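You operate a simulated robot arm through the tools that you are given. There is no shell and no other tool. Be economical: measure what you need, move in short steps, check, and stop when the job is done.

You are at the controls of a simulated robot arm. One attempt, no reset.

Task
Put the rail wrench on the drying bench top.

Only the result counts: the job must be done as asked and must still hold three seconds after the hand-in. Knocking over, shifting, dropping, spilling or breaking anything else fails it.

Robot
A 7-joint arm with a two-finger parallel gripper, fixed in place. Base frame: the origin is at the foot of the arm, x ahead of it, y to its left, z up; the work surface is at about z = -0.015. Lengths are in m, angles in degrees, forces in N, time in s.
With the tool pointing down near the work surface it reaches from about 0.24 to 0.62 m from the base axis. Its first joint turns from -66.0 to 66.0 degrees. Payload 2.6 kg.
The TCP is the grasp point between the finger pads, 0.03 m short of the fingertips. In the tool frame z runs along the fingers and y along their closing line. The gripper opens to 0.094 m. The fingers are 0.028 m wide and 0.01 m thick; the gripper's body (0.05 by 0.096 m) begins 0.055 m behind the TCP.
Orientation is told as [roll, pitch, yaw] about the base's x, y, z axes, in that order, counted from this pose: with the fingers straight down and closing along the base's y, the tool's x points along the base's -x, its y along +y and its z along -z.

Tools
- The arm moves only by the tool servo_tool. Its argument "increments" is a list of rows, each a list of 7 numbers: the shift along the tool's x, y, z in m, then the turn, a rotation vector about the tool's x, y, z in rad, then the opening, from 0 (shut) to 1 (fully open). In form: [[dx, dy, dz, ax, ay, az, jaw], ...]. A call has 1 to 20 rows; each row shifts and turns the commanded pose from where the row before left it, along the tool's axes as they then stand. Each row takes 0.2 s and may step no farther than 0.05 m and 8.6 degrees from the row before; otherwise, or with a gripper value out of range, the whole call is refused. A pose out of reach is approached as far as the arm can. The call stops where the force on the tool passes 40 N (or 10 N more than at its start, if that is more) or the arm is blocked; 0.2 s more then pass. The fingers move at their own pace (about 0.072 m/s each) and stop on an object; they squeeze with about 38 N. The grip force told is the motor's: it shows also when the fingers shut on nothing. Time passes only in rows, and 0.2 s behind the last, so rows that do not move let the fingers close. It gives the time, the measured TCP pose, the force on the tool (base axes), the opening and the grip force at its end, in the units of the frame above (readings bear some noise), and new pictures: "views" is both (left out), scene, wrist or none.
- Cameras (640 x 400 px; columns grow to the right, rows downward): "scene" is fixed at [0.041, 0.4489, 0.5553]; the picture's right is [-0.63, -0.77, 0.00], its down [-0.56, 0.46, -0.69] and it looks along [0.53, -0.43, -0.73] (base axes); focal length 247 px, centre (320, 200). "wrist" rides on the gripper at [-0.037, 0, -0.058] in the tool frame; the picture's right is [0.00, -1.00, 0.00], its down [0.97, 0.00, -0.24] and it looks along [0.24, 0.00, 0.97] (tool axes); focal length 218 px, centre (320, 200).
- probe_pixels(camera, pixels): for up to 12 pixels [column, row] of the newest picture of that camera ("zoom" is the newest enlarged one), the place [x, y, z] in the base frame of the surface seen there, good to about 0.003 m, but the place of the scene camera against the robot may be out by one fixed shift of up to 0.012 m in any direction. No time passes.
- close_up(camera, box): a new picture of the part [left, top, right, bottom] of that camera's present view, enlarged. No time passes.
- sign_off(): hands the job in; it is judged then, once.

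Keep the steps short. Do not move on a guess: measure, check each grasp and each placing, and mend mistakes. In all there are 60 turns and 120 pictures (those below and enlarged ones count). Leave the gripper open and the arm clear of the work at the hand-in unless told otherwise, and finish with a single line.

The tools are called after ">>>" by a JSON object that holds its "name" and its "arguments". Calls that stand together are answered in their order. servo_tool: Moves the arm, as the interface text tells. Its arguments: {"type":"object","properties":{"increments":{"type":"array","items":{"type":"array","items":{"type":"number"}}},"views":{"type":"string","enum":["both","scene","wrist","none"]}},"required":["increments"]} The other tools are called the same way: probe_pixels (camera, pixels) gives the place of the surface under pixels of a picture; close_up (camera, box) takes an enlarged picture of a part of a camera's view; sign_off () hands the job in.

At the start:

```text
time: 0.0
tcp_pos: [0.2631, 0.2196, 0.2943]
tcp_rot: [0.1, 0.0, 0.0]
wrist_force: [0.3, 0.7, -0.3]
width: 0.094
grip_force: 0.0
```

scene: 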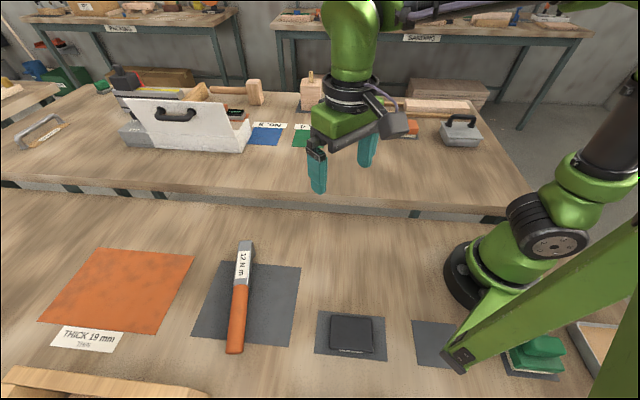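
wrist: 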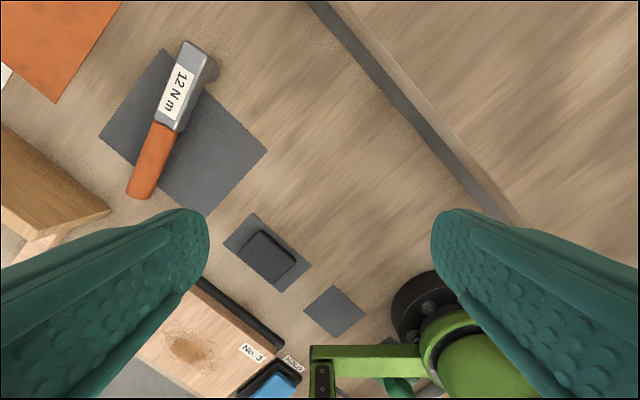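

I see a tool labelled "12 N m" at scene (240,295). I still have to identify the rail wrench and the drying bench, so I'll enlarge the views.

>>> {"name": "close_up", "arguments": {"camera": "scene", "box": [0, 220, 320, 400]}}

>>> {"name": "close_up", "arguments": {"camera": "scene", "box": [0, 40, 320, 220]}}

>>> {"name": "close_up", "arguments": {"camera": "scene", "box": [300, 220, 640, 400]}}

>>> {"name": "close_up", "arguments": {"camera": "wrist", "box": [0, 100, 400, 400]}}

>>> {"name": "probe_pixels", "arguments": {"camera": "scene", "pixels": [[240, 260], [245, 243], [239, 300], [235, 350], [120, 290], [265, 300], [85, 338], [100, 385], [200, 180], [250, 220], [160, 110], [350, 333]]}}

```text
2.00 times, centred on (160, 310) of scene
```

zoom: 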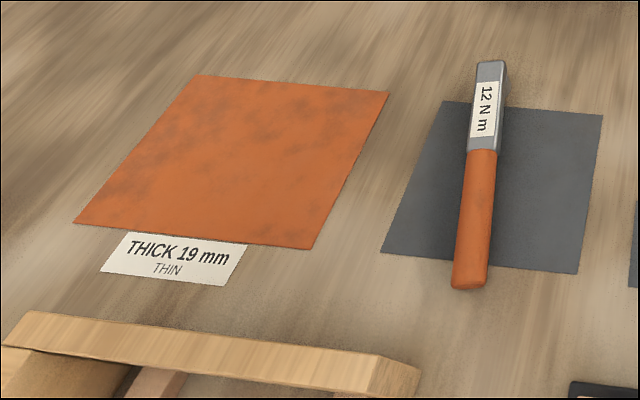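

```text
2.00 times, centred on (160, 130) of scene
```

zoom: 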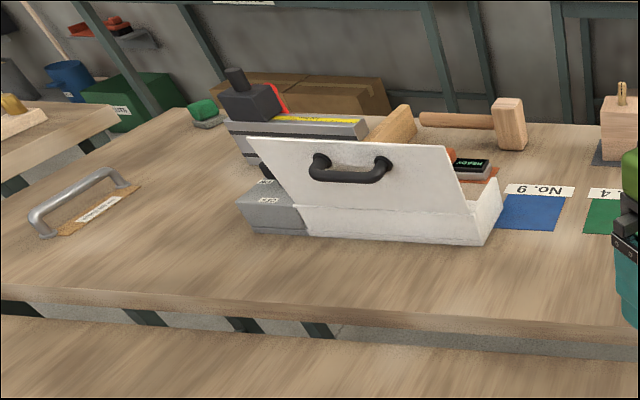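

```text
1.88 times, centred on (470, 310) of scene
```

zoom: 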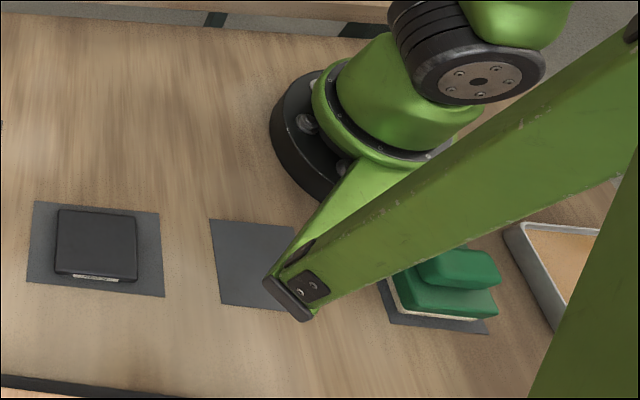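

```text
1.33 times, centred on (200, 250) of wrist
```

zoom: 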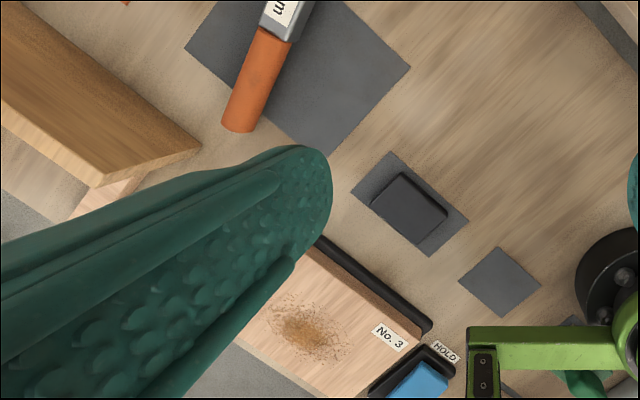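

```text
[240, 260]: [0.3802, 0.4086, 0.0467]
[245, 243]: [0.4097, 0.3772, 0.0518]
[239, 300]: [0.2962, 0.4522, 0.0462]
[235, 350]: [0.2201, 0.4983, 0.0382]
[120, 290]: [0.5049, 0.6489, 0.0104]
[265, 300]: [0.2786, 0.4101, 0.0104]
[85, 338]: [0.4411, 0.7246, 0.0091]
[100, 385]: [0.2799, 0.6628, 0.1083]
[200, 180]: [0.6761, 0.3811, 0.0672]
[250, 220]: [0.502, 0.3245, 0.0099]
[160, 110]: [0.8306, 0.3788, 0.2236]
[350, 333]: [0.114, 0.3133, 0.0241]
```

The surroundings are still unclear, especially the wooden piece at wrist (50,190), the "No. 3" board at (210,340) and the frame at far right. I'll measure these through the wrist camera, which has no fixed offset.

>>> {"name": "probe_pixels", "arguments": {"camera": "wrist", "pixels": [[50, 190], [15, 150], [20, 215], [100, 212], [190, 70], [150, 160], [240, 140], [190, 345], [265, 325], [300, 150], [330, 30], [500, 100]]}}

>>> {"name": "close_up", "arguments": {"camera": "wrist", "box": [100, 260, 340, 400]}}

>>> {"name": "close_up", "arguments": {"camera": "wrist", "box": [0, 0, 260, 260]}}

>>> {"name": "close_up", "arguments": {"camera": "scene", "box": [260, 40, 560, 220]}}

```text
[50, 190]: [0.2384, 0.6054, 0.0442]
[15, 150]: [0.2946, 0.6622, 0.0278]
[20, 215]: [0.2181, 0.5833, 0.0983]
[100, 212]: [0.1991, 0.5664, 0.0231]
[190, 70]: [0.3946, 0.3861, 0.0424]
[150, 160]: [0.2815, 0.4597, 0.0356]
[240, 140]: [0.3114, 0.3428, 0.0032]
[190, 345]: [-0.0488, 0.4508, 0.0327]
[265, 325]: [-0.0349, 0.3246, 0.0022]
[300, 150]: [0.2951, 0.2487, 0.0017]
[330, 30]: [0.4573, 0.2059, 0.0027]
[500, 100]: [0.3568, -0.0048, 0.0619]
```

```text
2.67 times, centred on (220, 330) of wrist
```

zoom: 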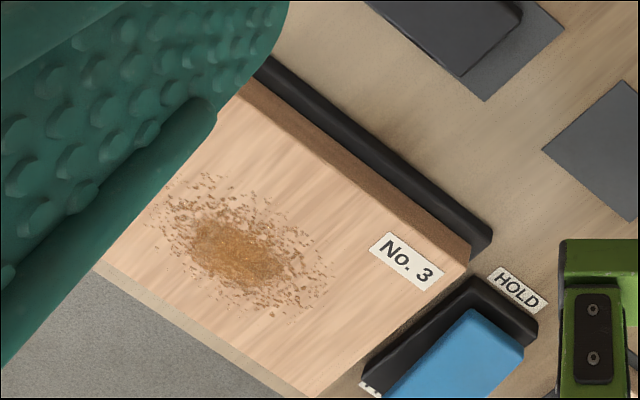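

```text
1.54 times, centred on (130, 130) of wrist
```

zoom: 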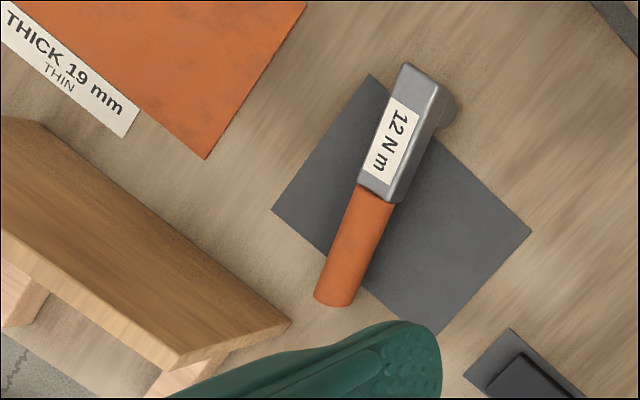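

```text
2.13 times, centred on (410, 130) of scene
```

zoom: 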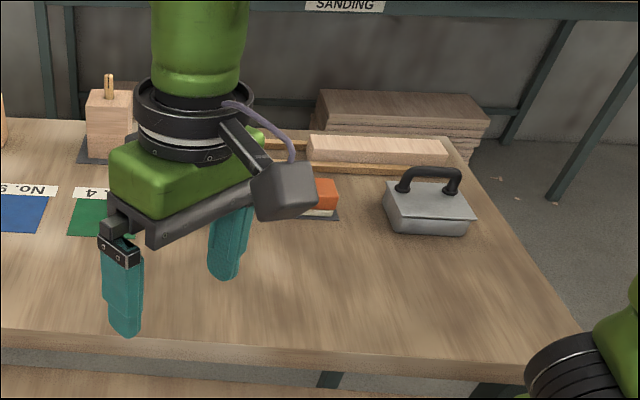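

The table with the "12 N m" tool reads z≈0.003, the far bench 0.06 and the wooden stand by the left 0.098. None of them is identified as "drying" yet. I'll tilt the hand forward in free space to look at the far benches and their signs.

>>> {"name": "servo_tool", "arguments": {"increments": [[0, 0, -0.04, 0, -0.14, 0, 1], [0, 0, -0.03, 0, -0.14, 0, 1], [0, 0, -0.02, 0, -0.14, 0, 1], [0, 0, 0, 0, -0.14, 0, 1], [0, 0, 0, 0, -0.14, 0, 1], [0, 0, 0, 0, -0.14, 0, 1]], "views": "both"}}

```text
time: 1.4
tcp_pos: [0.2528, 0.2188, 0.3833]
tcp_rot: [0.0, -48.3, 0.0]
wrist_force: [-0.6, 0.5, 0.0]
width: 0.0939
grip_force: 0.0
```

scene: 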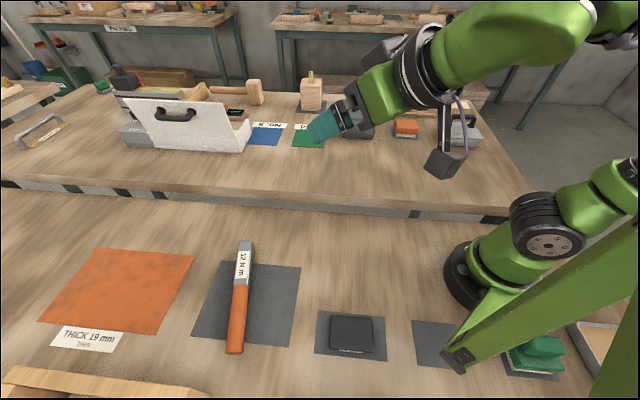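
wrist: 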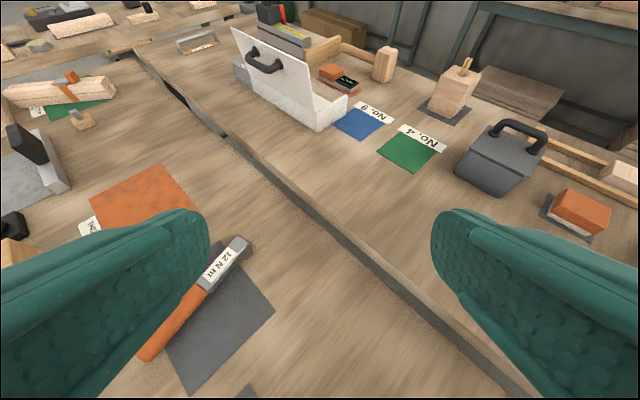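

The view shows a second, raised bench and more objects to the left. I'll yaw the hand left to inspect those and look for signs.

>>> {"name": "servo_tool", "arguments": {"increments": [[0, 0, 0, -0.104, 0, -0.093, 1], [0, 0, 0, -0.104, 0, -0.093, 1], [0, 0, 0, -0.104, 0, -0.093, 1], [0, 0, 0, -0.104, 0, -0.093, 1], [0, 0, 0, -0.104, 0, -0.093, 1]], "views": "wrist"}}

>>> {"name": "close_up", "arguments": {"camera": "wrist", "box": [0, 0, 320, 220]}}

>>> {"name": "close_up", "arguments": {"camera": "wrist", "box": [320, 0, 640, 220]}}

```text
time: 2.6
tcp_pos: [0.2529, 0.2192, 0.3811]
tcp_rot: [0.2, -48.2, 40.1]
wrist_force: [-0.1, 0.7, 0.8]
width: 0.0938
grip_force: 0.1
```

wrist: 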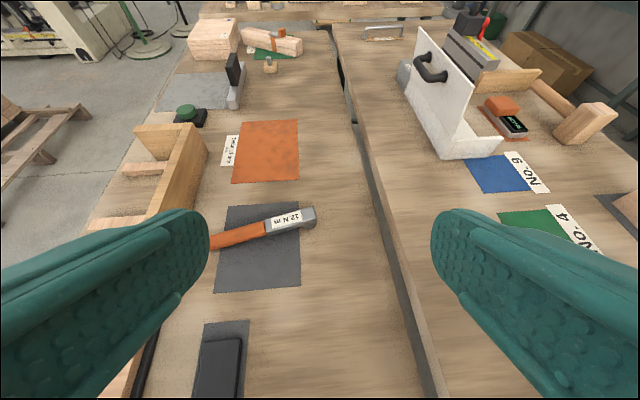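

```text
1.82 times, centred on (160, 110) of wrist
```

zoom: 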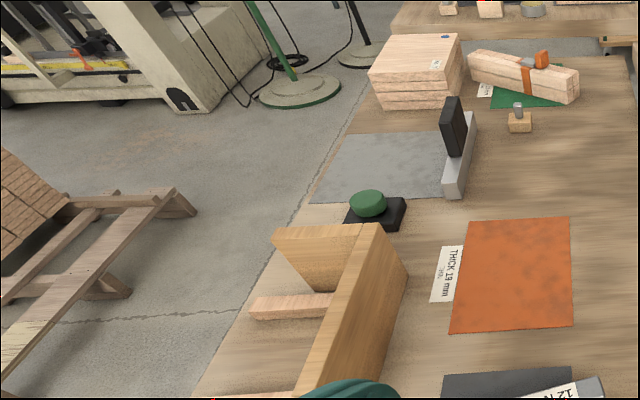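

```text
1.82 times, centred on (480, 110) of wrist
```

zoom: 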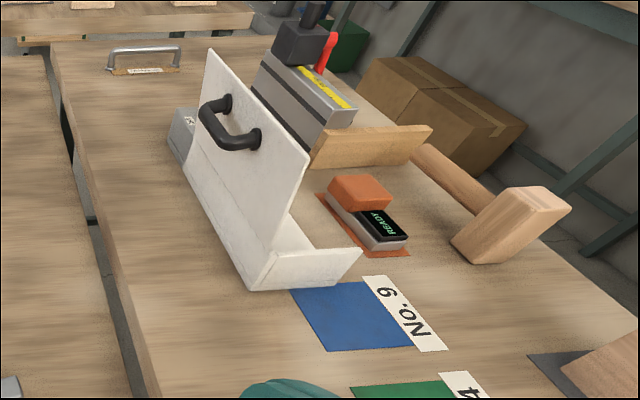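

Nothing is labelled "drying" to the left. Next I'll look to the right by yawing back and further.

>>> {"name": "servo_tool", "arguments": {"increments": [[0, 0, 0, 0.104, 0, 0.093, 1], [0, 0, 0, 0.104, 0, 0.093, 1], [0, 0, 0, 0.104, 0, 0.093, 1], [0, 0, 0, 0.104, 0, 0.093, 1], [0, 0, 0, 0.104, 0, 0.093, 1], [0, 0, 0, 0.104, 0, 0.093, 1], [0, 0, 0, 0.104, 0, 0.093, 1], [0, 0, 0, 0.104, 0, 0.093, 1], [0, 0, 0, 0.104, 0, 0.093, 1]], "views": "both"}}

>>> {"name": "close_up", "arguments": {"camera": "wrist", "box": [0, 0, 320, 220]}}

>>> {"name": "close_up", "arguments": {"camera": "wrist", "box": [320, 0, 640, 220]}}

>>> {"name": "close_up", "arguments": {"camera": "scene", "box": [0, 0, 320, 200]}}

```text
time: 4.6
tcp_pos: [0.252, 0.218, 0.3818]
tcp_rot: [-0.1, -48.1, -32.1]
wrist_force: [0.1, -1.0, 0.1]
width: 0.094
grip_force: 0.0
```

scene: 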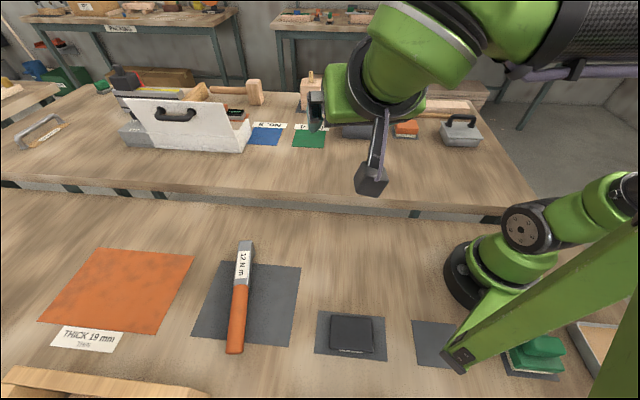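
wrist: 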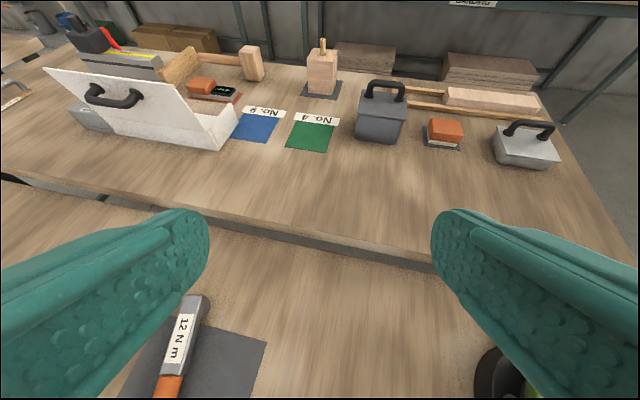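

```text
1.82 times, centred on (160, 110) of wrist
```

zoom: 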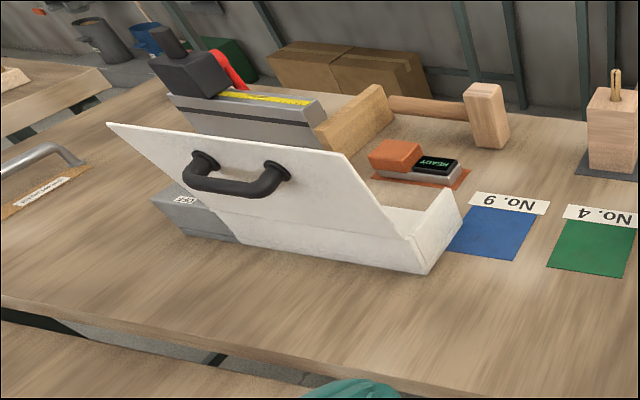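

```text
1.82 times, centred on (480, 110) of wrist
```

zoom: 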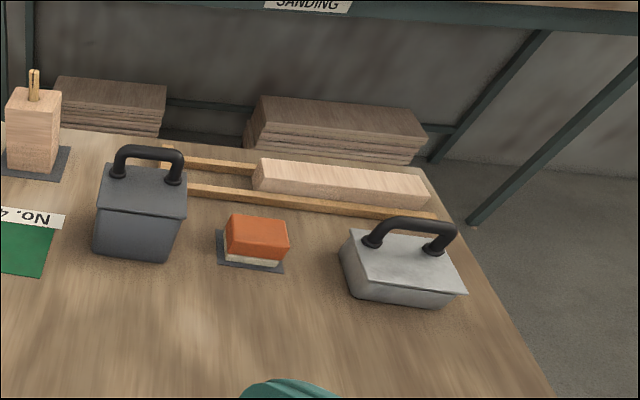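

```text
2.00 times, centred on (160, 100) of scene
```

zoom: 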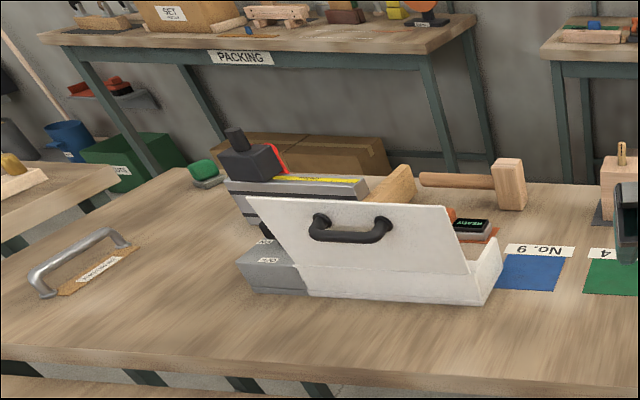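

The steel handle at scene (45,135) has a paper label. I'll enlarge it, along with the other small labels.

>>> {"name": "close_up", "arguments": {"camera": "scene", "box": [10, 100, 90, 160]}}

>>> {"name": "close_up", "arguments": {"camera": "scene", "box": [0, 170, 320, 240]}}

>>> {"name": "close_up", "arguments": {"camera": "scene", "box": [0, 0, 100, 100]}}

>>> {"name": "probe_pixels", "arguments": {"camera": "wrist", "pixels": [[250, 190], [380, 240], [330, 180], [100, 185], [60, 150], [10, 95], [480, 190], [380, 260], [340, 250], [240, 240]]}}

```text
6.67 times, centred on (50, 130) of scene
```

zoom: 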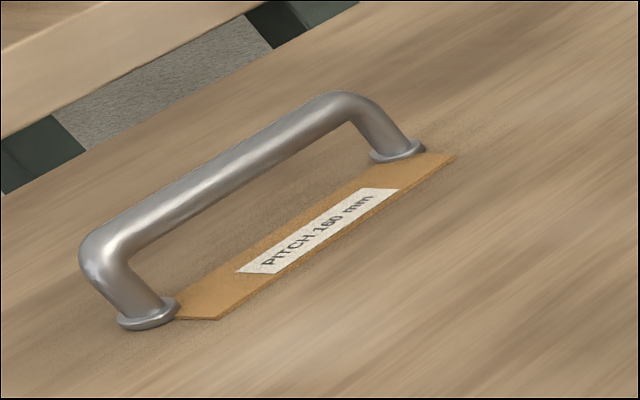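

```text
2.00 times, centred on (160, 205) of scene
```

zoom: 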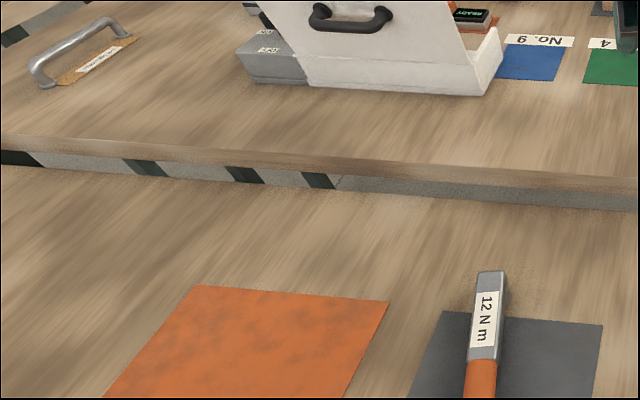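

```text
4.00 times, centred on (50, 50) of scene
```

zoom: 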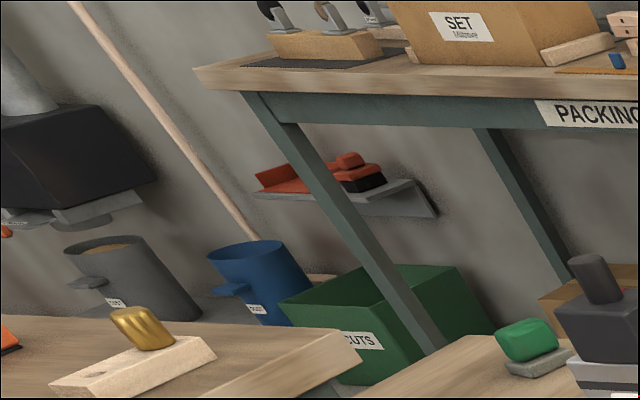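

```text
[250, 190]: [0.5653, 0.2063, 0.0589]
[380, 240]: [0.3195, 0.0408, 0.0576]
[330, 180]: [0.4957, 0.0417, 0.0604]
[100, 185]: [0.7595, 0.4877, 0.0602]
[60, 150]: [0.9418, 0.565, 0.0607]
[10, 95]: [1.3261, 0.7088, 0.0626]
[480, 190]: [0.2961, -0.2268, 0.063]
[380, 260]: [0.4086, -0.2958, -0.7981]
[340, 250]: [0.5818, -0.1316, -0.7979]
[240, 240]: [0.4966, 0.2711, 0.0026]
```

The raised bench at z≈0.06 is in reach, but I haven't found a sign naming it. I'll keep yawing right to see the -y side and behind the arm.

>>> {"name": "servo_tool", "arguments": {"increments": [[0, 0, 0, 0.104, 0, 0.093, 1], [0, 0, 0, 0.104, 0, 0.093, 1], [0, 0, 0, 0.104, 0, 0.093, 1], [0, 0, 0, 0.104, 0, 0.093, 1], [0, 0, 0, 0.104, 0, 0.093, 1], [0, 0, 0, 0.104, 0, 0.093, 1]], "views": "wrist"}}

>>> {"name": "close_up", "arguments": {"camera": "wrist", "box": [320, 0, 640, 220]}}

```text
time: 5.7
tcp_pos: [0.2284, 0.2373, 0.3965]
tcp_rot: [0.7, -39.8, -54.8]
wrist_force: [0.3, 0.8, -0.4]
width: 0.0941
grip_force: 0.0
out of reach, approached as far as the arm can: row 5
stopped in row 5: the arm was blocked; the commanded pose is now the measured one
```

wrist: 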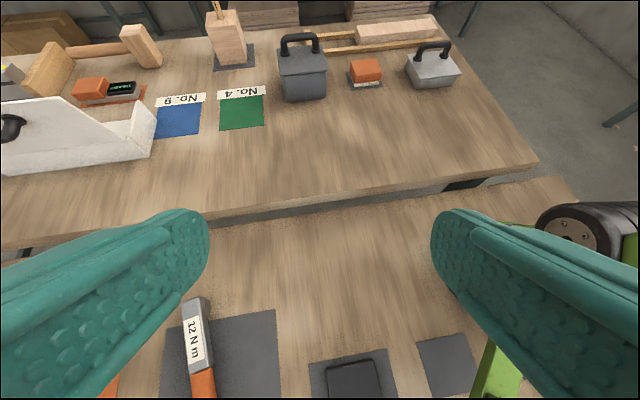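

```text
1.82 times, centred on (480, 110) of wrist
```

zoom: 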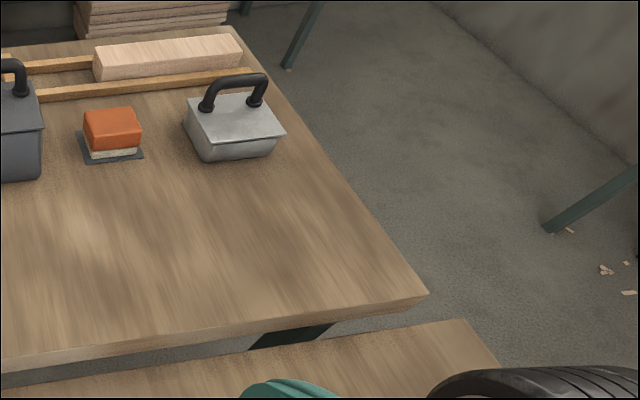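

Only two bench tops are in reach: the one with the arm, and the raised one (z≈0.06) with boards set on stickers and drying work, which is the drying bench. Now I'll measure its edge and the free area, both in this wrist view.

>>> {"name": "probe_pixels", "arguments": {"camera": "wrist", "pixels": [[100, 228], [300, 200], [420, 180], [530, 160], [150, 155], [180, 138], [240, 130], [300, 100], [365, 87], [430, 88], [320, 150], [220, 180]]}}

>>> {"name": "probe_pixels", "arguments": {"camera": "scene", "pixels": [[239, 246], [250, 246], [232, 282], [247, 282], [232, 300], [248, 300], [227, 351], [243, 351], [239, 282], [238, 320], [420, 212], [150, 195]]}}

```text
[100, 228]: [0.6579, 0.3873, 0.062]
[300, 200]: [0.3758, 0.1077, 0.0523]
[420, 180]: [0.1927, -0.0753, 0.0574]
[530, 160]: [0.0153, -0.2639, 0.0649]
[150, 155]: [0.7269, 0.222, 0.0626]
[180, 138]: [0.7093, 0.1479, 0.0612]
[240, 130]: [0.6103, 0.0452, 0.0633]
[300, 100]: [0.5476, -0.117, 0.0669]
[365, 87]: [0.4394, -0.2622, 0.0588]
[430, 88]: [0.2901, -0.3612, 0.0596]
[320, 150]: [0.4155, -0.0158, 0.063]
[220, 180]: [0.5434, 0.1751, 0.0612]
```

```text
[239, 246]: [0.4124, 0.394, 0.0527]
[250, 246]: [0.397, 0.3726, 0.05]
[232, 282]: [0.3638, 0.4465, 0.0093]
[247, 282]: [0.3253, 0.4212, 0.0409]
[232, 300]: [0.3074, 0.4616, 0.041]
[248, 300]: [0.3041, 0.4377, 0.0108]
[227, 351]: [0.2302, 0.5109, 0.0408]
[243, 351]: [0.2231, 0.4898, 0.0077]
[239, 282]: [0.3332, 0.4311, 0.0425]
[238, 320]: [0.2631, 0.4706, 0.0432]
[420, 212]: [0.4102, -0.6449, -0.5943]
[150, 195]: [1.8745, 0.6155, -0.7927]
```

The bench edge runs from about (0.19,-0.075) to (0.66,0.39), and there is a free strip 0.2 m deep behind it. I plan to lay the wrench around (0.46,0.05), parallel to the edge. The wrench runs from head (0.405,0.383) to tail (0.226,0.50), about -33°. I'll level the hand and turn it to yaw -33.

>>> {"name": "servo_tool", "arguments": {"increments": [[0, 0, 0, 0, 0.139, 0, 1], [0, 0, 0, 0, 0.139, 0, 1], [0, 0, 0, 0, 0.139, 0, 1], [0, 0, 0, 0, 0.139, 0, 1], [0, 0, 0, 0, 0.139, 0, 1], [0, 0, 0, 0, 0, -0.127, 1], [0, 0, 0, 0, 0, -0.127, 1], [0, 0, 0, 0, 0, -0.127, 1]], "views": "none"}}

```text
time: 7.5
tcp_pos: [0.2295, 0.2389, 0.3926]
tcp_rot: [0.1, -0.4, -32.7]
wrist_force: [0.7, -0.7, -0.2]
width: 0.094
grip_force: 0.0
```

I'll now move over the wrench to about (0.30,0.42), at height 0.24, and look.

>>> {"name": "servo_tool", "arguments": {"increments": [[0.0076, 0.038, 0.03, 0, 0, 0, 1], [0.0076, 0.038, 0.03, 0, 0, 0, 1], [0.0076, 0.038, 0.03, 0, 0, 0, 1], [0.0076, 0.038, 0.03, 0, 0, 0, 1], [0.0076, 0.038, 0.03, 0, 0, 0, 1]], "views": "both"}}

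```text
time: 8.7
tcp_pos: [0.2409, 0.2642, 0.3715]
tcp_rot: [0.1, -0.4, -32.8]
wrist_force: [-0.3, -0.7, 0.0]
width: 0.094
grip_force: 0.1
out of reach, approached as far as the arm can: row 1, 2, 3, 4, 5
```

scene: 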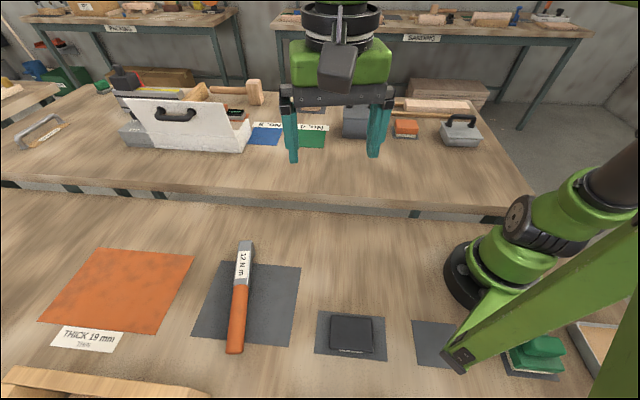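
wrist: 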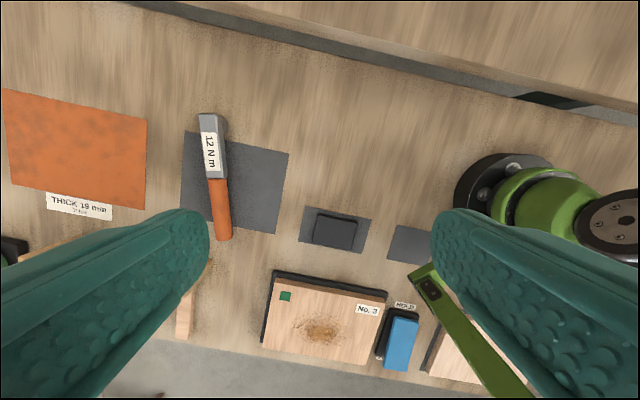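

The move was stopped as out of reach, at yaw -33 with azimuth about 48°, so a wrist-turn limit is likely. I'll turn the yaw back toward 0 and see if the motion then goes through.

>>> {"name": "servo_tool", "arguments": {"increments": [[0, 0, 0, 0, 0, -0.14, 1], [0, 0, 0, 0, 0, -0.14, 1], [0, 0, 0, 0, 0, -0.14, 1], [0, 0, 0, 0, 0, -0.14, 1], [0, 0.03, 0.03, 0, 0, 0, 1], [0, 0.03, 0.03, 0, 0, 0, 1], [0, 0.03, 0.03, 0, 0, 0, 1]], "views": "none"}}

```text
time: 10.3
tcp_pos: [0.24, 0.2626, 0.3726]
tcp_rot: [-0.2, -0.5, -0.8]
wrist_force: [0.0, 0.2, 0.6]
width: 0.094
grip_force: 0.1
out of reach, approached as far as the arm can: row 5, 6, 7
```

Yaw turns freely, but +y is blocked here, so this is probably the arm's own bend at this height. I'll move out (+x) and lower first, then go left.

>>> {"name": "servo_tool", "arguments": {"increments": [[-0.03, 0, 0.03, 0, 0, 0, 1], [-0.03, 0, 0.03, 0, 0, 0, 1], [-0.03, 0, 0.03, 0, 0, 0, 1], [-0.03, 0, 0.03, 0, 0, 0, 1]], "views": "scene"}}

```text
time: 11.3
tcp_pos: [0.243, 0.2629, 0.3692]
tcp_rot: [0.0, -0.7, -0.7]
wrist_force: [-0.5, 0.3, 0.4]
width: 0.0939
grip_force: 0.0
out of reach, approached as far as the arm can: row 1, 2, 3, 4
```

scene: 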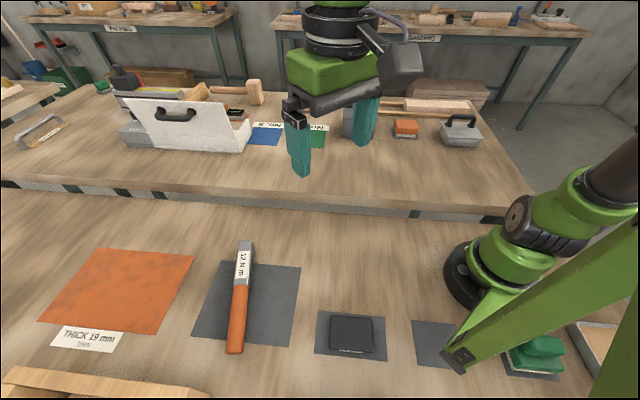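

Moving out is blocked too, so some joint sits at a stop after the look-around. I'll retreat toward the starting pose, right first and then down.

>>> {"name": "servo_tool", "arguments": {"increments": [[0, -0.03, 0, 0, 0, 0, 1], [0, -0.02, 0.02, 0, 0, 0, 1], [-0.01, 0, 0.03, 0, 0, 0, 1], [-0.01, 0, 0.03, 0, 0, 0, 1]], "views": "scene"}}

```text
time: 12.3
tcp_pos: [0.2628, 0.2128, 0.2873]
tcp_rot: [-0.2, -0.4, -0.7]
wrist_force: [-0.5, 0.3, 0.5]
width: 0.0942
grip_force: 0.1
```

scene: 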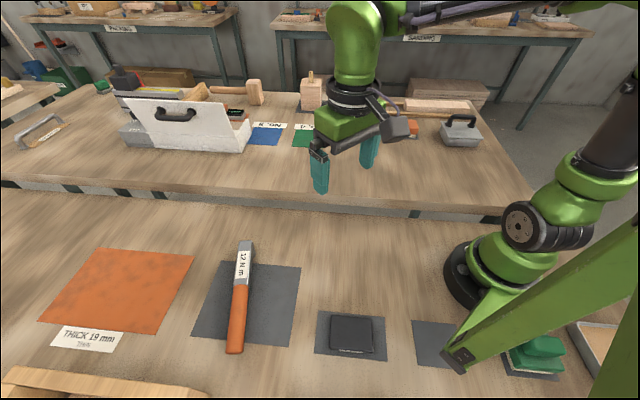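

That freed the arm. Now I'll move outward toward (0.31,0.40) at z about 0.25.

>>> {"name": "servo_tool", "arguments": {"increments": [[-0.01, 0.035, 0.01, 0, 0, 0, 1], [-0.01, 0.035, 0.01, 0, 0, 0, 1], [-0.01, 0.035, 0.01, 0, 0, 0, 1], [-0.01, 0.035, 0.01, 0, 0, 0, 1], [-0.01, 0.035, 0, 0, 0, 0, 1]], "views": "wrist"}}

```text
time: 13.5
tcp_pos: [0.3163, 0.3904, 0.2501]
tcp_rot: [-0.3, -0.5, -0.8]
wrist_force: [-0.2, -0.2, 0.0]
width: 0.0939
grip_force: 0.2
```

wrist: 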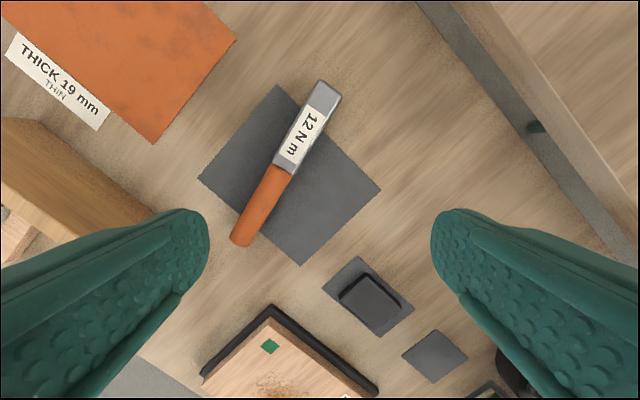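

Good. I'll turn to yaw about -33 here and measure the wrench through the wrist camera.

>>> {"name": "servo_tool", "arguments": {"increments": [[0, 0, 0, 0, 0, 0.14, 1], [0, 0, 0, 0, 0, 0.14, 1], [0, 0, 0, 0, 0, 0.14, 1], [0, 0, 0, 0, 0, 0.14, 1]], "views": "wrist"}}

```text
time: 14.5
tcp_pos: [0.3169, 0.3879, 0.2502]
tcp_rot: [0.2, -0.5, -33.0]
wrist_force: [0.3, -0.2, 0.7]
width: 0.0939
grip_force: 0.1
```

wrist: 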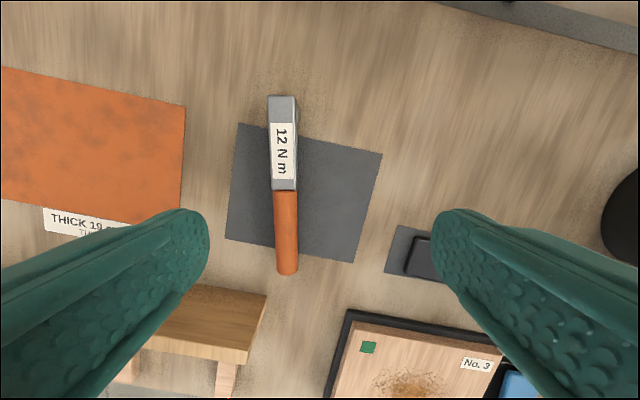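

The wrench is now aligned with the hand. The wooden piece at (205,320) looks like a small bench with legs and needs a closer check before I decide on the target. I'll also measure the wrench.

>>> {"name": "close_up", "arguments": {"camera": "wrist", "box": [80, 260, 320, 400]}}

>>> {"name": "close_up", "arguments": {"camera": "wrist", "box": [220, 80, 360, 290]}}

>>> {"name": "probe_pixels", "arguments": {"camera": "wrist", "pixels": [[283, 102], [284, 183], [272, 183], [295, 183], [285, 200], [286, 265], [276, 230], [296, 230], [200, 320], [250, 300], [240, 350], [330, 230]]}}

```text
2.67 times, centred on (200, 330) of wrist
```

zoom: 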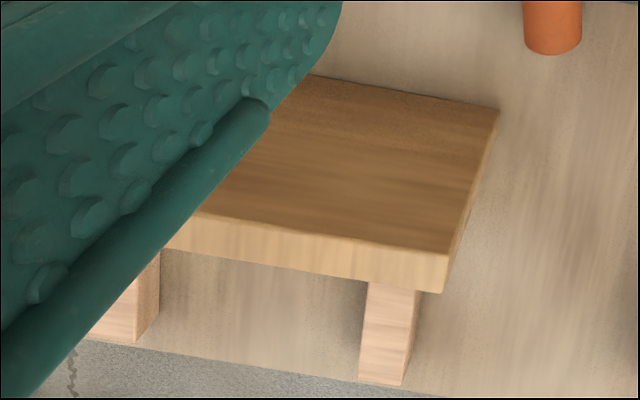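

```text
1.90 times, centred on (290, 185) of wrist
```

zoom: 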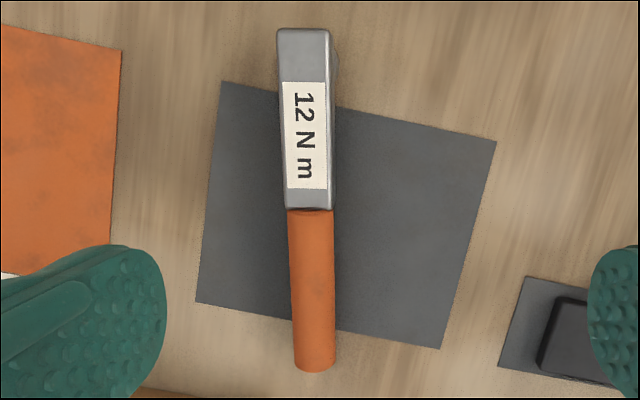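

```text
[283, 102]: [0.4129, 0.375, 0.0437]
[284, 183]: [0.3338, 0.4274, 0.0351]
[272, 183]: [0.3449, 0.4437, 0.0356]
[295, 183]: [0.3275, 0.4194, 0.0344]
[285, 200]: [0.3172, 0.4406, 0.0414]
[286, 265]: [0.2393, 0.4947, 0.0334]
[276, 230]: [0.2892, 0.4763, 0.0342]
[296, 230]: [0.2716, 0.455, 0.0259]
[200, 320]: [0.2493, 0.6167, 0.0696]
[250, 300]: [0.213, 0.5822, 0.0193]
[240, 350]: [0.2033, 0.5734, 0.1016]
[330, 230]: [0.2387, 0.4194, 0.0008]
```

That wooden piece is an upright rack: its face runs from z 0.02 to 0.10 with a narrow edge on top, so it isn't a bench. The raised bench stays the target. The wrench line goes from (0.413,0.375) to (0.232,0.50), angle -34.6°, with the head/handle junction at (0.327,0.434) and the top at z≈0.04. I'll grip the steel part at (0.343,0.423), descending to z 0.10 first.

>>> {"name": "servo_tool", "arguments": {"increments": [[-0.0014, 0.0218, 0, 0, 0, 0.028, 1], [-0.0013, 0.0218, 0, 0, 0, 0, 1], [0, 0, 0.04, 0, 0, 0, 1], [0, 0, 0.04, 0, 0, 0, 1], [0, 0, 0.04, 0, 0, 0, 1], [0, 0, 0.03, 0, 0, 0, 1]], "views": "both"}}

```text
time: 15.9
tcp_pos: [0.3441, 0.4183, 0.0978]
tcp_rot: [0.2, -0.3, -34.4]
wrist_force: [0.4, 0.4, -0.4]
width: 0.0941
grip_force: 0.0
```

scene: 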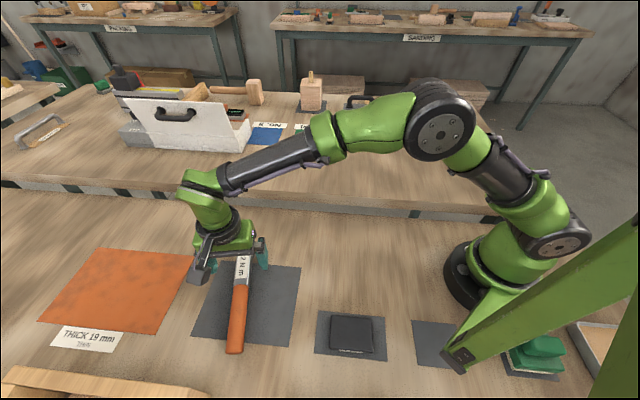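
wrist: 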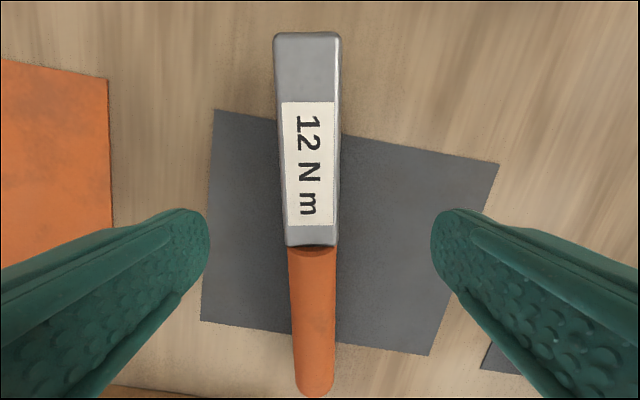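

The wrench is centred at column ~310 against 320, so I'll shift +0.006 along tool y, then descend to z≈0.038 without closing.

>>> {"name": "servo_tool", "arguments": {"increments": [[0, 0.006, 0.02, 0, 0, 0, 1], [0, 0, 0.02, 0, 0, 0, 1], [0, 0, 0.02, 0, 0, 0, 1]], "views": "both"}}

```text
time: 16.7
tcp_pos: [0.3485, 0.4269, 0.0394]
tcp_rot: [0.2, -0.5, -34.4]
wrist_force: [-0.7, -0.5, -0.8]
width: 0.0941
grip_force: 0.1
```

scene: 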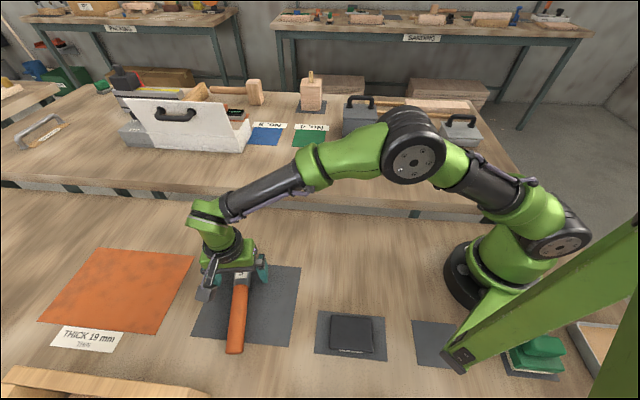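
wrist: 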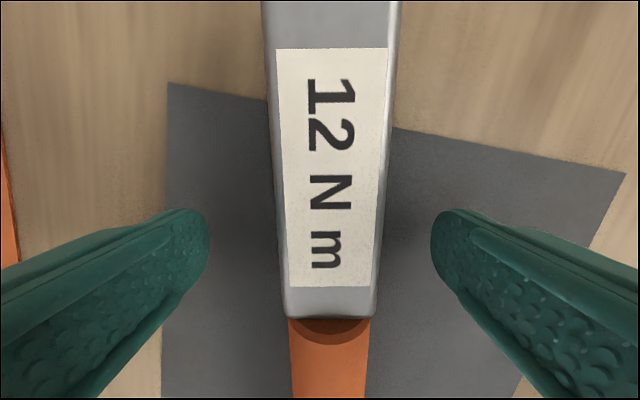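

The steel part is between the fingers, with no contact force. It sits about 0.004 to the right, so I'll shift slightly and close.

>>> {"name": "servo_tool", "arguments": {"increments": [[0, -0.004, 0, 0, 0, 0, 1], [0, 0, 0, 0, 0, 0, 0.3], [0, 0, 0, 0, 0, 0, 0], [0, 0, 0, 0, 0, 0, 0], [0, 0, 0, 0, 0, 0, 0], [0, 0, 0, 0, 0, 0, 0]], "views": "wrist"}}

```text
time: 18.1
tcp_pos: [0.3447, 0.4239, 0.0399]
tcp_rot: [0.3, -0.4, -34.4]
wrist_force: [-5.3, -7.0, 17.1]
width: 0.0353
grip_force: 38.3
```

wrist: 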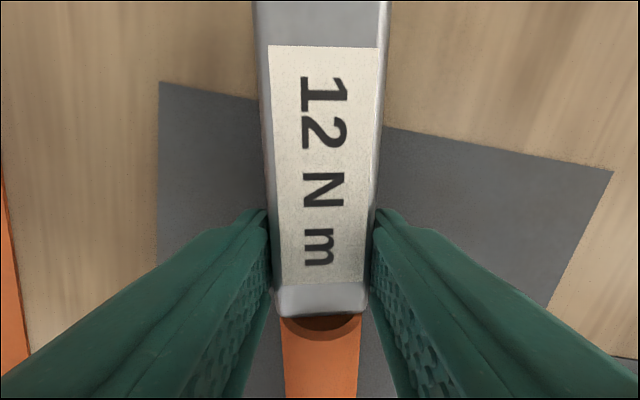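

It is gripped at width 0.035 with 38 N. I'll lift gently and check.

>>> {"name": "servo_tool", "arguments": {"increments": [[0, 0, -0.01, 0, 0, 0, 0], [0, 0, -0.015, 0, 0, 0, 0], [0, 0, -0.02, 0, 0, 0, 0], [0, 0, -0.02, 0, 0, 0, 0]], "views": "both"}}

```text
time: 19.1
tcp_pos: [0.3428, 0.422, 0.1045]
tcp_rot: [0.1, -0.6, -34.4]
wrist_force: [0.9, 0.6, -3.9]
width: 0.0356
grip_force: 38.2
```

scene: 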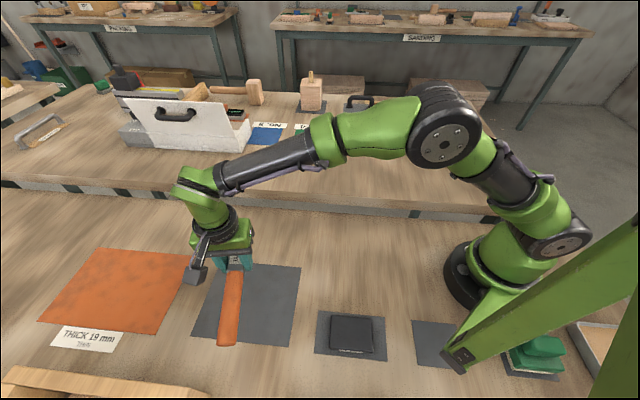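
wrist: 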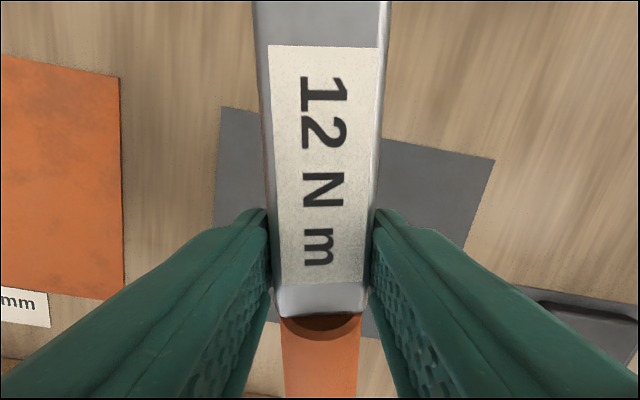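

It is held firmly and level, weighing about 4 N. I'll lift to z≈0.235 and swing across toward (0.455,0.045).

>>> {"name": "servo_tool", "arguments": {"increments": [[0, 0, -0.045, 0, 0, 0, 0], [0, 0, -0.045, 0, 0, 0, 0], [0, 0, -0.04, 0, 0, 0, 0], [-0.0335, -0.0135, 0, 0, 0, 0, 0], [-0.0335, -0.0135, 0, 0, 0, 0, 0], [-0.0335, -0.0135, 0, 0, 0, 0, 0], [-0.0335, -0.0135, 0, 0, 0, 0, 0], [-0.0335, -0.0135, 0, 0, 0, 0, 0], [-0.023, -0.03, 0, 0, 0, 0, 0], [-0.023, -0.03, 0, 0, 0, 0, 0], [-0.023, -0.03, 0, 0, 0, 0, 0], [-0.023, -0.03, 0, 0, 0, 0, 0], [-0.023, -0.03, 0, 0, 0, 0, 0], [-0.023, -0.03, 0, 0, 0, 0, 0]], "views": "both"}}

```text
time: 22.1
tcp_pos: [0.455, 0.0448, 0.2391]
tcp_rot: [0.1, -0.4, -34.4]
wrist_force: [-0.1, 0.5, -3.4]
width: 0.0354
grip_force: 38.1
```

scene: 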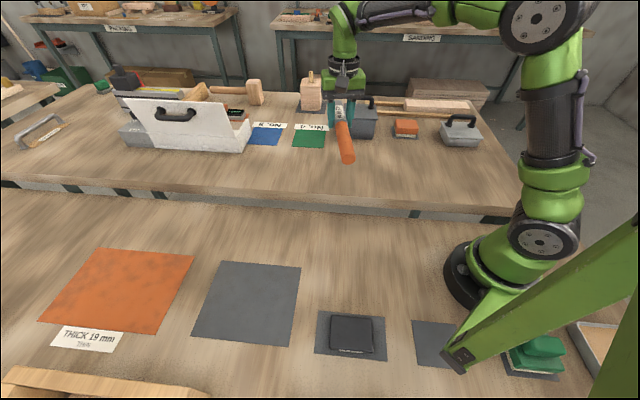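
wrist: 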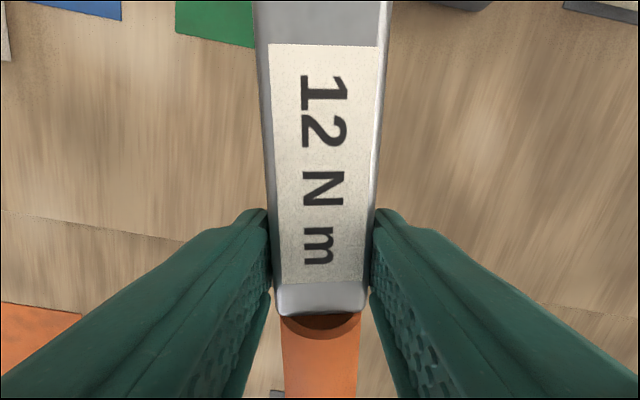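

It is over the clear strip. I'll turn the wrench parallel to the bench edge (yaw to about +45), still at height.

>>> {"name": "servo_tool", "arguments": {"increments": [[0, 0, 0, 0, 0, -0.138, 0], [0, 0, 0, 0, 0, -0.138, 0], [0, 0, 0, 0, 0, -0.138, 0], [0, 0, 0, 0, 0, -0.138, 0], [0, 0, 0, 0, 0, -0.138, 0], [0, 0, 0, 0, 0, -0.138, 0], [0, 0, 0, 0, 0, -0.138, 0], [0, 0, 0, 0, 0, -0.138, 0], [0, 0, 0, 0, 0, -0.138, 0], [0, 0, 0, 0, 0, -0.138, 0]], "views": "both"}}

```text
time: 24.3
tcp_pos: [0.4565, 0.0461, 0.2357]
tcp_rot: [-0.3, -0.2, 44.9]
wrist_force: [0.3, -0.2, -4.1]
width: 0.0334
grip_force: 38.6
```

scene: 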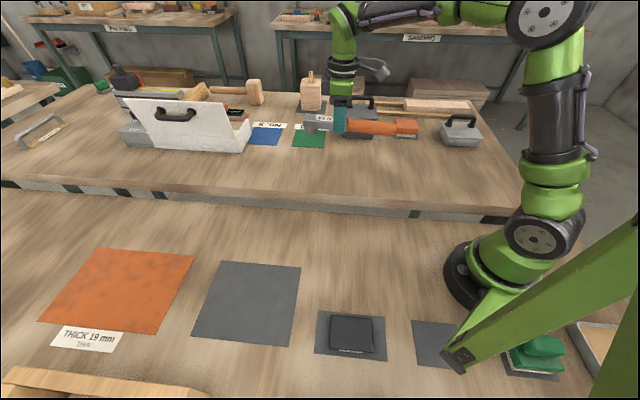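
wrist: 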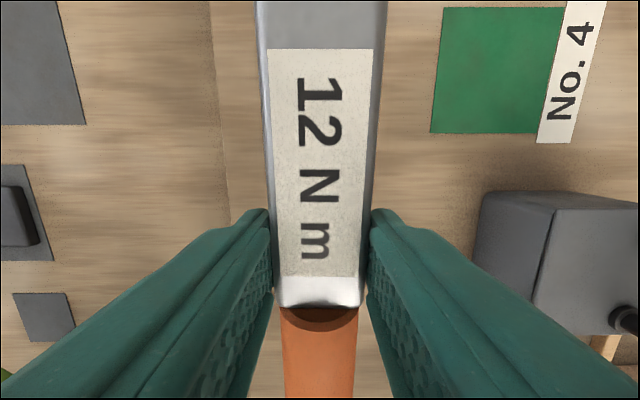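

The bench edge is at left, the green pad and dark box at right. Before lowering, I'll check their clearance from the landing line.

>>> {"name": "probe_pixels", "arguments": {"camera": "wrist", "pixels": [[485, 215], [480, 265], [545, 290], [435, 130], [217, 100], [400, 180], [240, 150], [560, 220]]}}

```text
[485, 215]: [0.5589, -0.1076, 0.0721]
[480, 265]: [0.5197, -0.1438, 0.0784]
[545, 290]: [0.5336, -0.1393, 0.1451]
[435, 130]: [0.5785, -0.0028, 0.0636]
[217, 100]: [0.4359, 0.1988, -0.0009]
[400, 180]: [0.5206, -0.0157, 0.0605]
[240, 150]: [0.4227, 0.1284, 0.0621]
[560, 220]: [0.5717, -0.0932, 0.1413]
```

There is at least 0.1 m of clearance on every side. I'll lower to about z 0.11 first (contact expected near 0.098).

>>> {"name": "servo_tool", "arguments": {"increments": [[0, 0, 0.04, 0, 0, 0, 0], [0, 0, 0.04, 0, 0, 0, 0], [0, 0, 0.03, 0, 0, 0, 0], [0, 0, 0.015, 0, 0, 0, 0]], "views": "scene"}}

>>> {"name": "close_up", "arguments": {"camera": "scene", "box": [260, 80, 460, 205]}}

```text
time: 25.3
tcp_pos: [0.4573, 0.0442, 0.1081]
tcp_rot: [-0.4, -0.2, 44.7]
wrist_force: [0.4, 0.1, -4.9]
width: 0.0336
grip_force: 38.0
```

scene: 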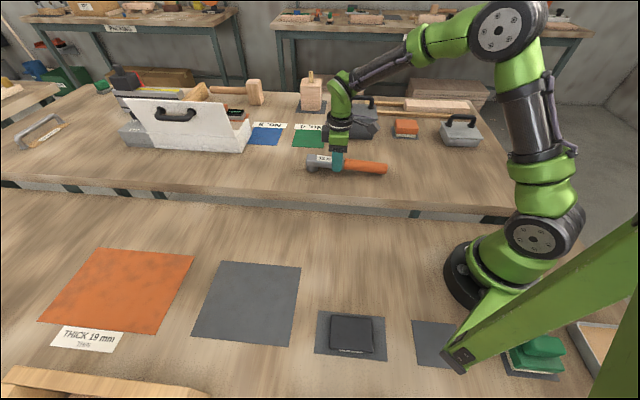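

```text
3.20 times, centred on (360, 142) of scene
```

zoom: 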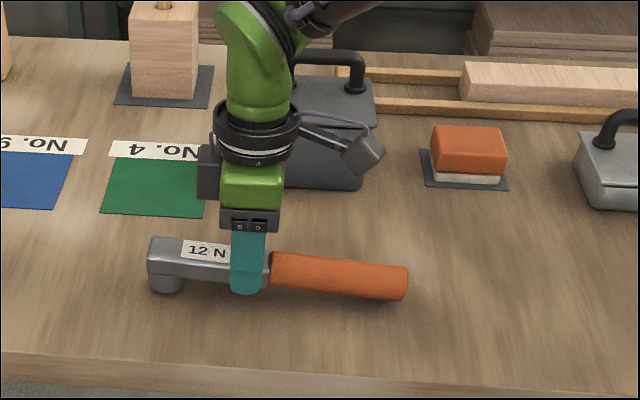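

It is just above the bench top. I'll lower in small steps until contact shows.

>>> {"name": "servo_tool", "arguments": {"increments": [[0, 0, 0.004, 0, 0, 0, 0], [0, 0, 0.003, 0, 0, 0, 0], [0, 0, 0, 0, 0, 0, 0]], "views": "none"}}

```text
time: 26.1
tcp_pos: [0.4562, 0.0456, 0.1044]
tcp_rot: [-0.3, -0.2, 44.7]
wrist_force: [-0.4, 0.0, -4.2]
width: 0.0335
grip_force: 38.2
```

>>> {"name": "servo_tool", "arguments": {"increments": [[0, 0, 0.003, 0, 0, 0, 0], [0, 0, 0.003, 0, 0, 0, 0], [0, 0, 0, 0, 0, 0, 0]], "views": "none"}}

```text
time: 26.9
tcp_pos: [0.4592, 0.0459, 0.1008]
tcp_rot: [-0.8, -0.6, 44.4]
wrist_force: [-2.9, -1.8, 3.4]
width: 0.0335
grip_force: 38.2
stopped in row 3: the force on the tool passed its limit (the readings are from after the stop); the commanded pose is now the measured one
```

Contact: the vertical force went from -4 to +3 N. I'll look at both ends before releasing.

>>> {"name": "close_up", "arguments": {"camera": "scene", "box": [280, 120, 420, 205]}}

```text
4.57 times, centred on (350, 162) of scene
```

zoom: 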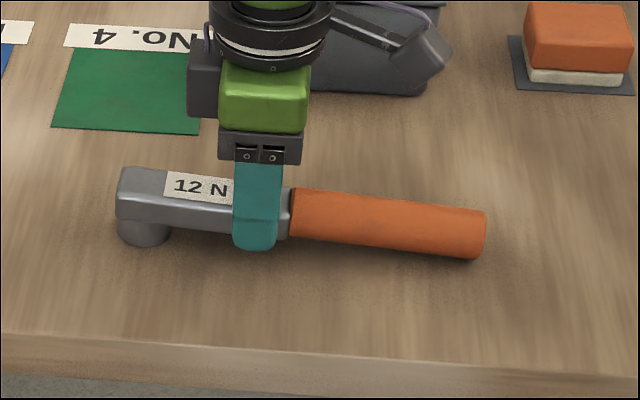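

Socket and handle end are at or within a millimetre or two of the surface. I'll open gradually.

>>> {"name": "servo_tool", "arguments": {"increments": [[0, 0, 0, 0, 0, 0, 0.38], [0, 0, 0, 0, 0, 0, 0.45], [0, 0, 0, 0, 0, 0, 0.6], [0, 0, 0, 0, 0, 0, 0.8], [0, 0, 0, 0, 0, 0, 0.8]], "views": "both"}}

```text
time: 28.1
tcp_pos: [0.4578, 0.045, 0.101]
tcp_rot: [-0.5, -0.5, 44.4]
wrist_force: [0.0, -0.6, 0.5]
width: 0.0754
grip_force: 0.1
```

scene: 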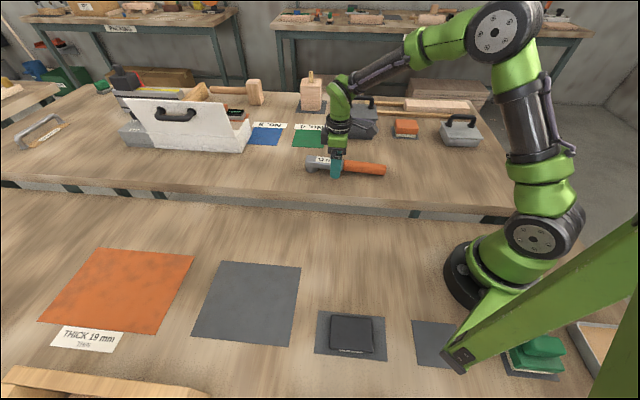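
wrist: 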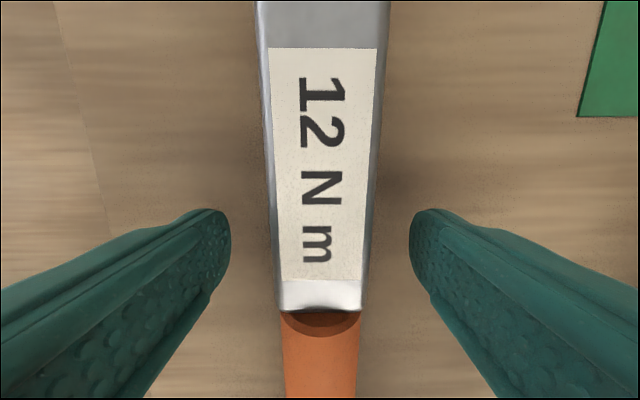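

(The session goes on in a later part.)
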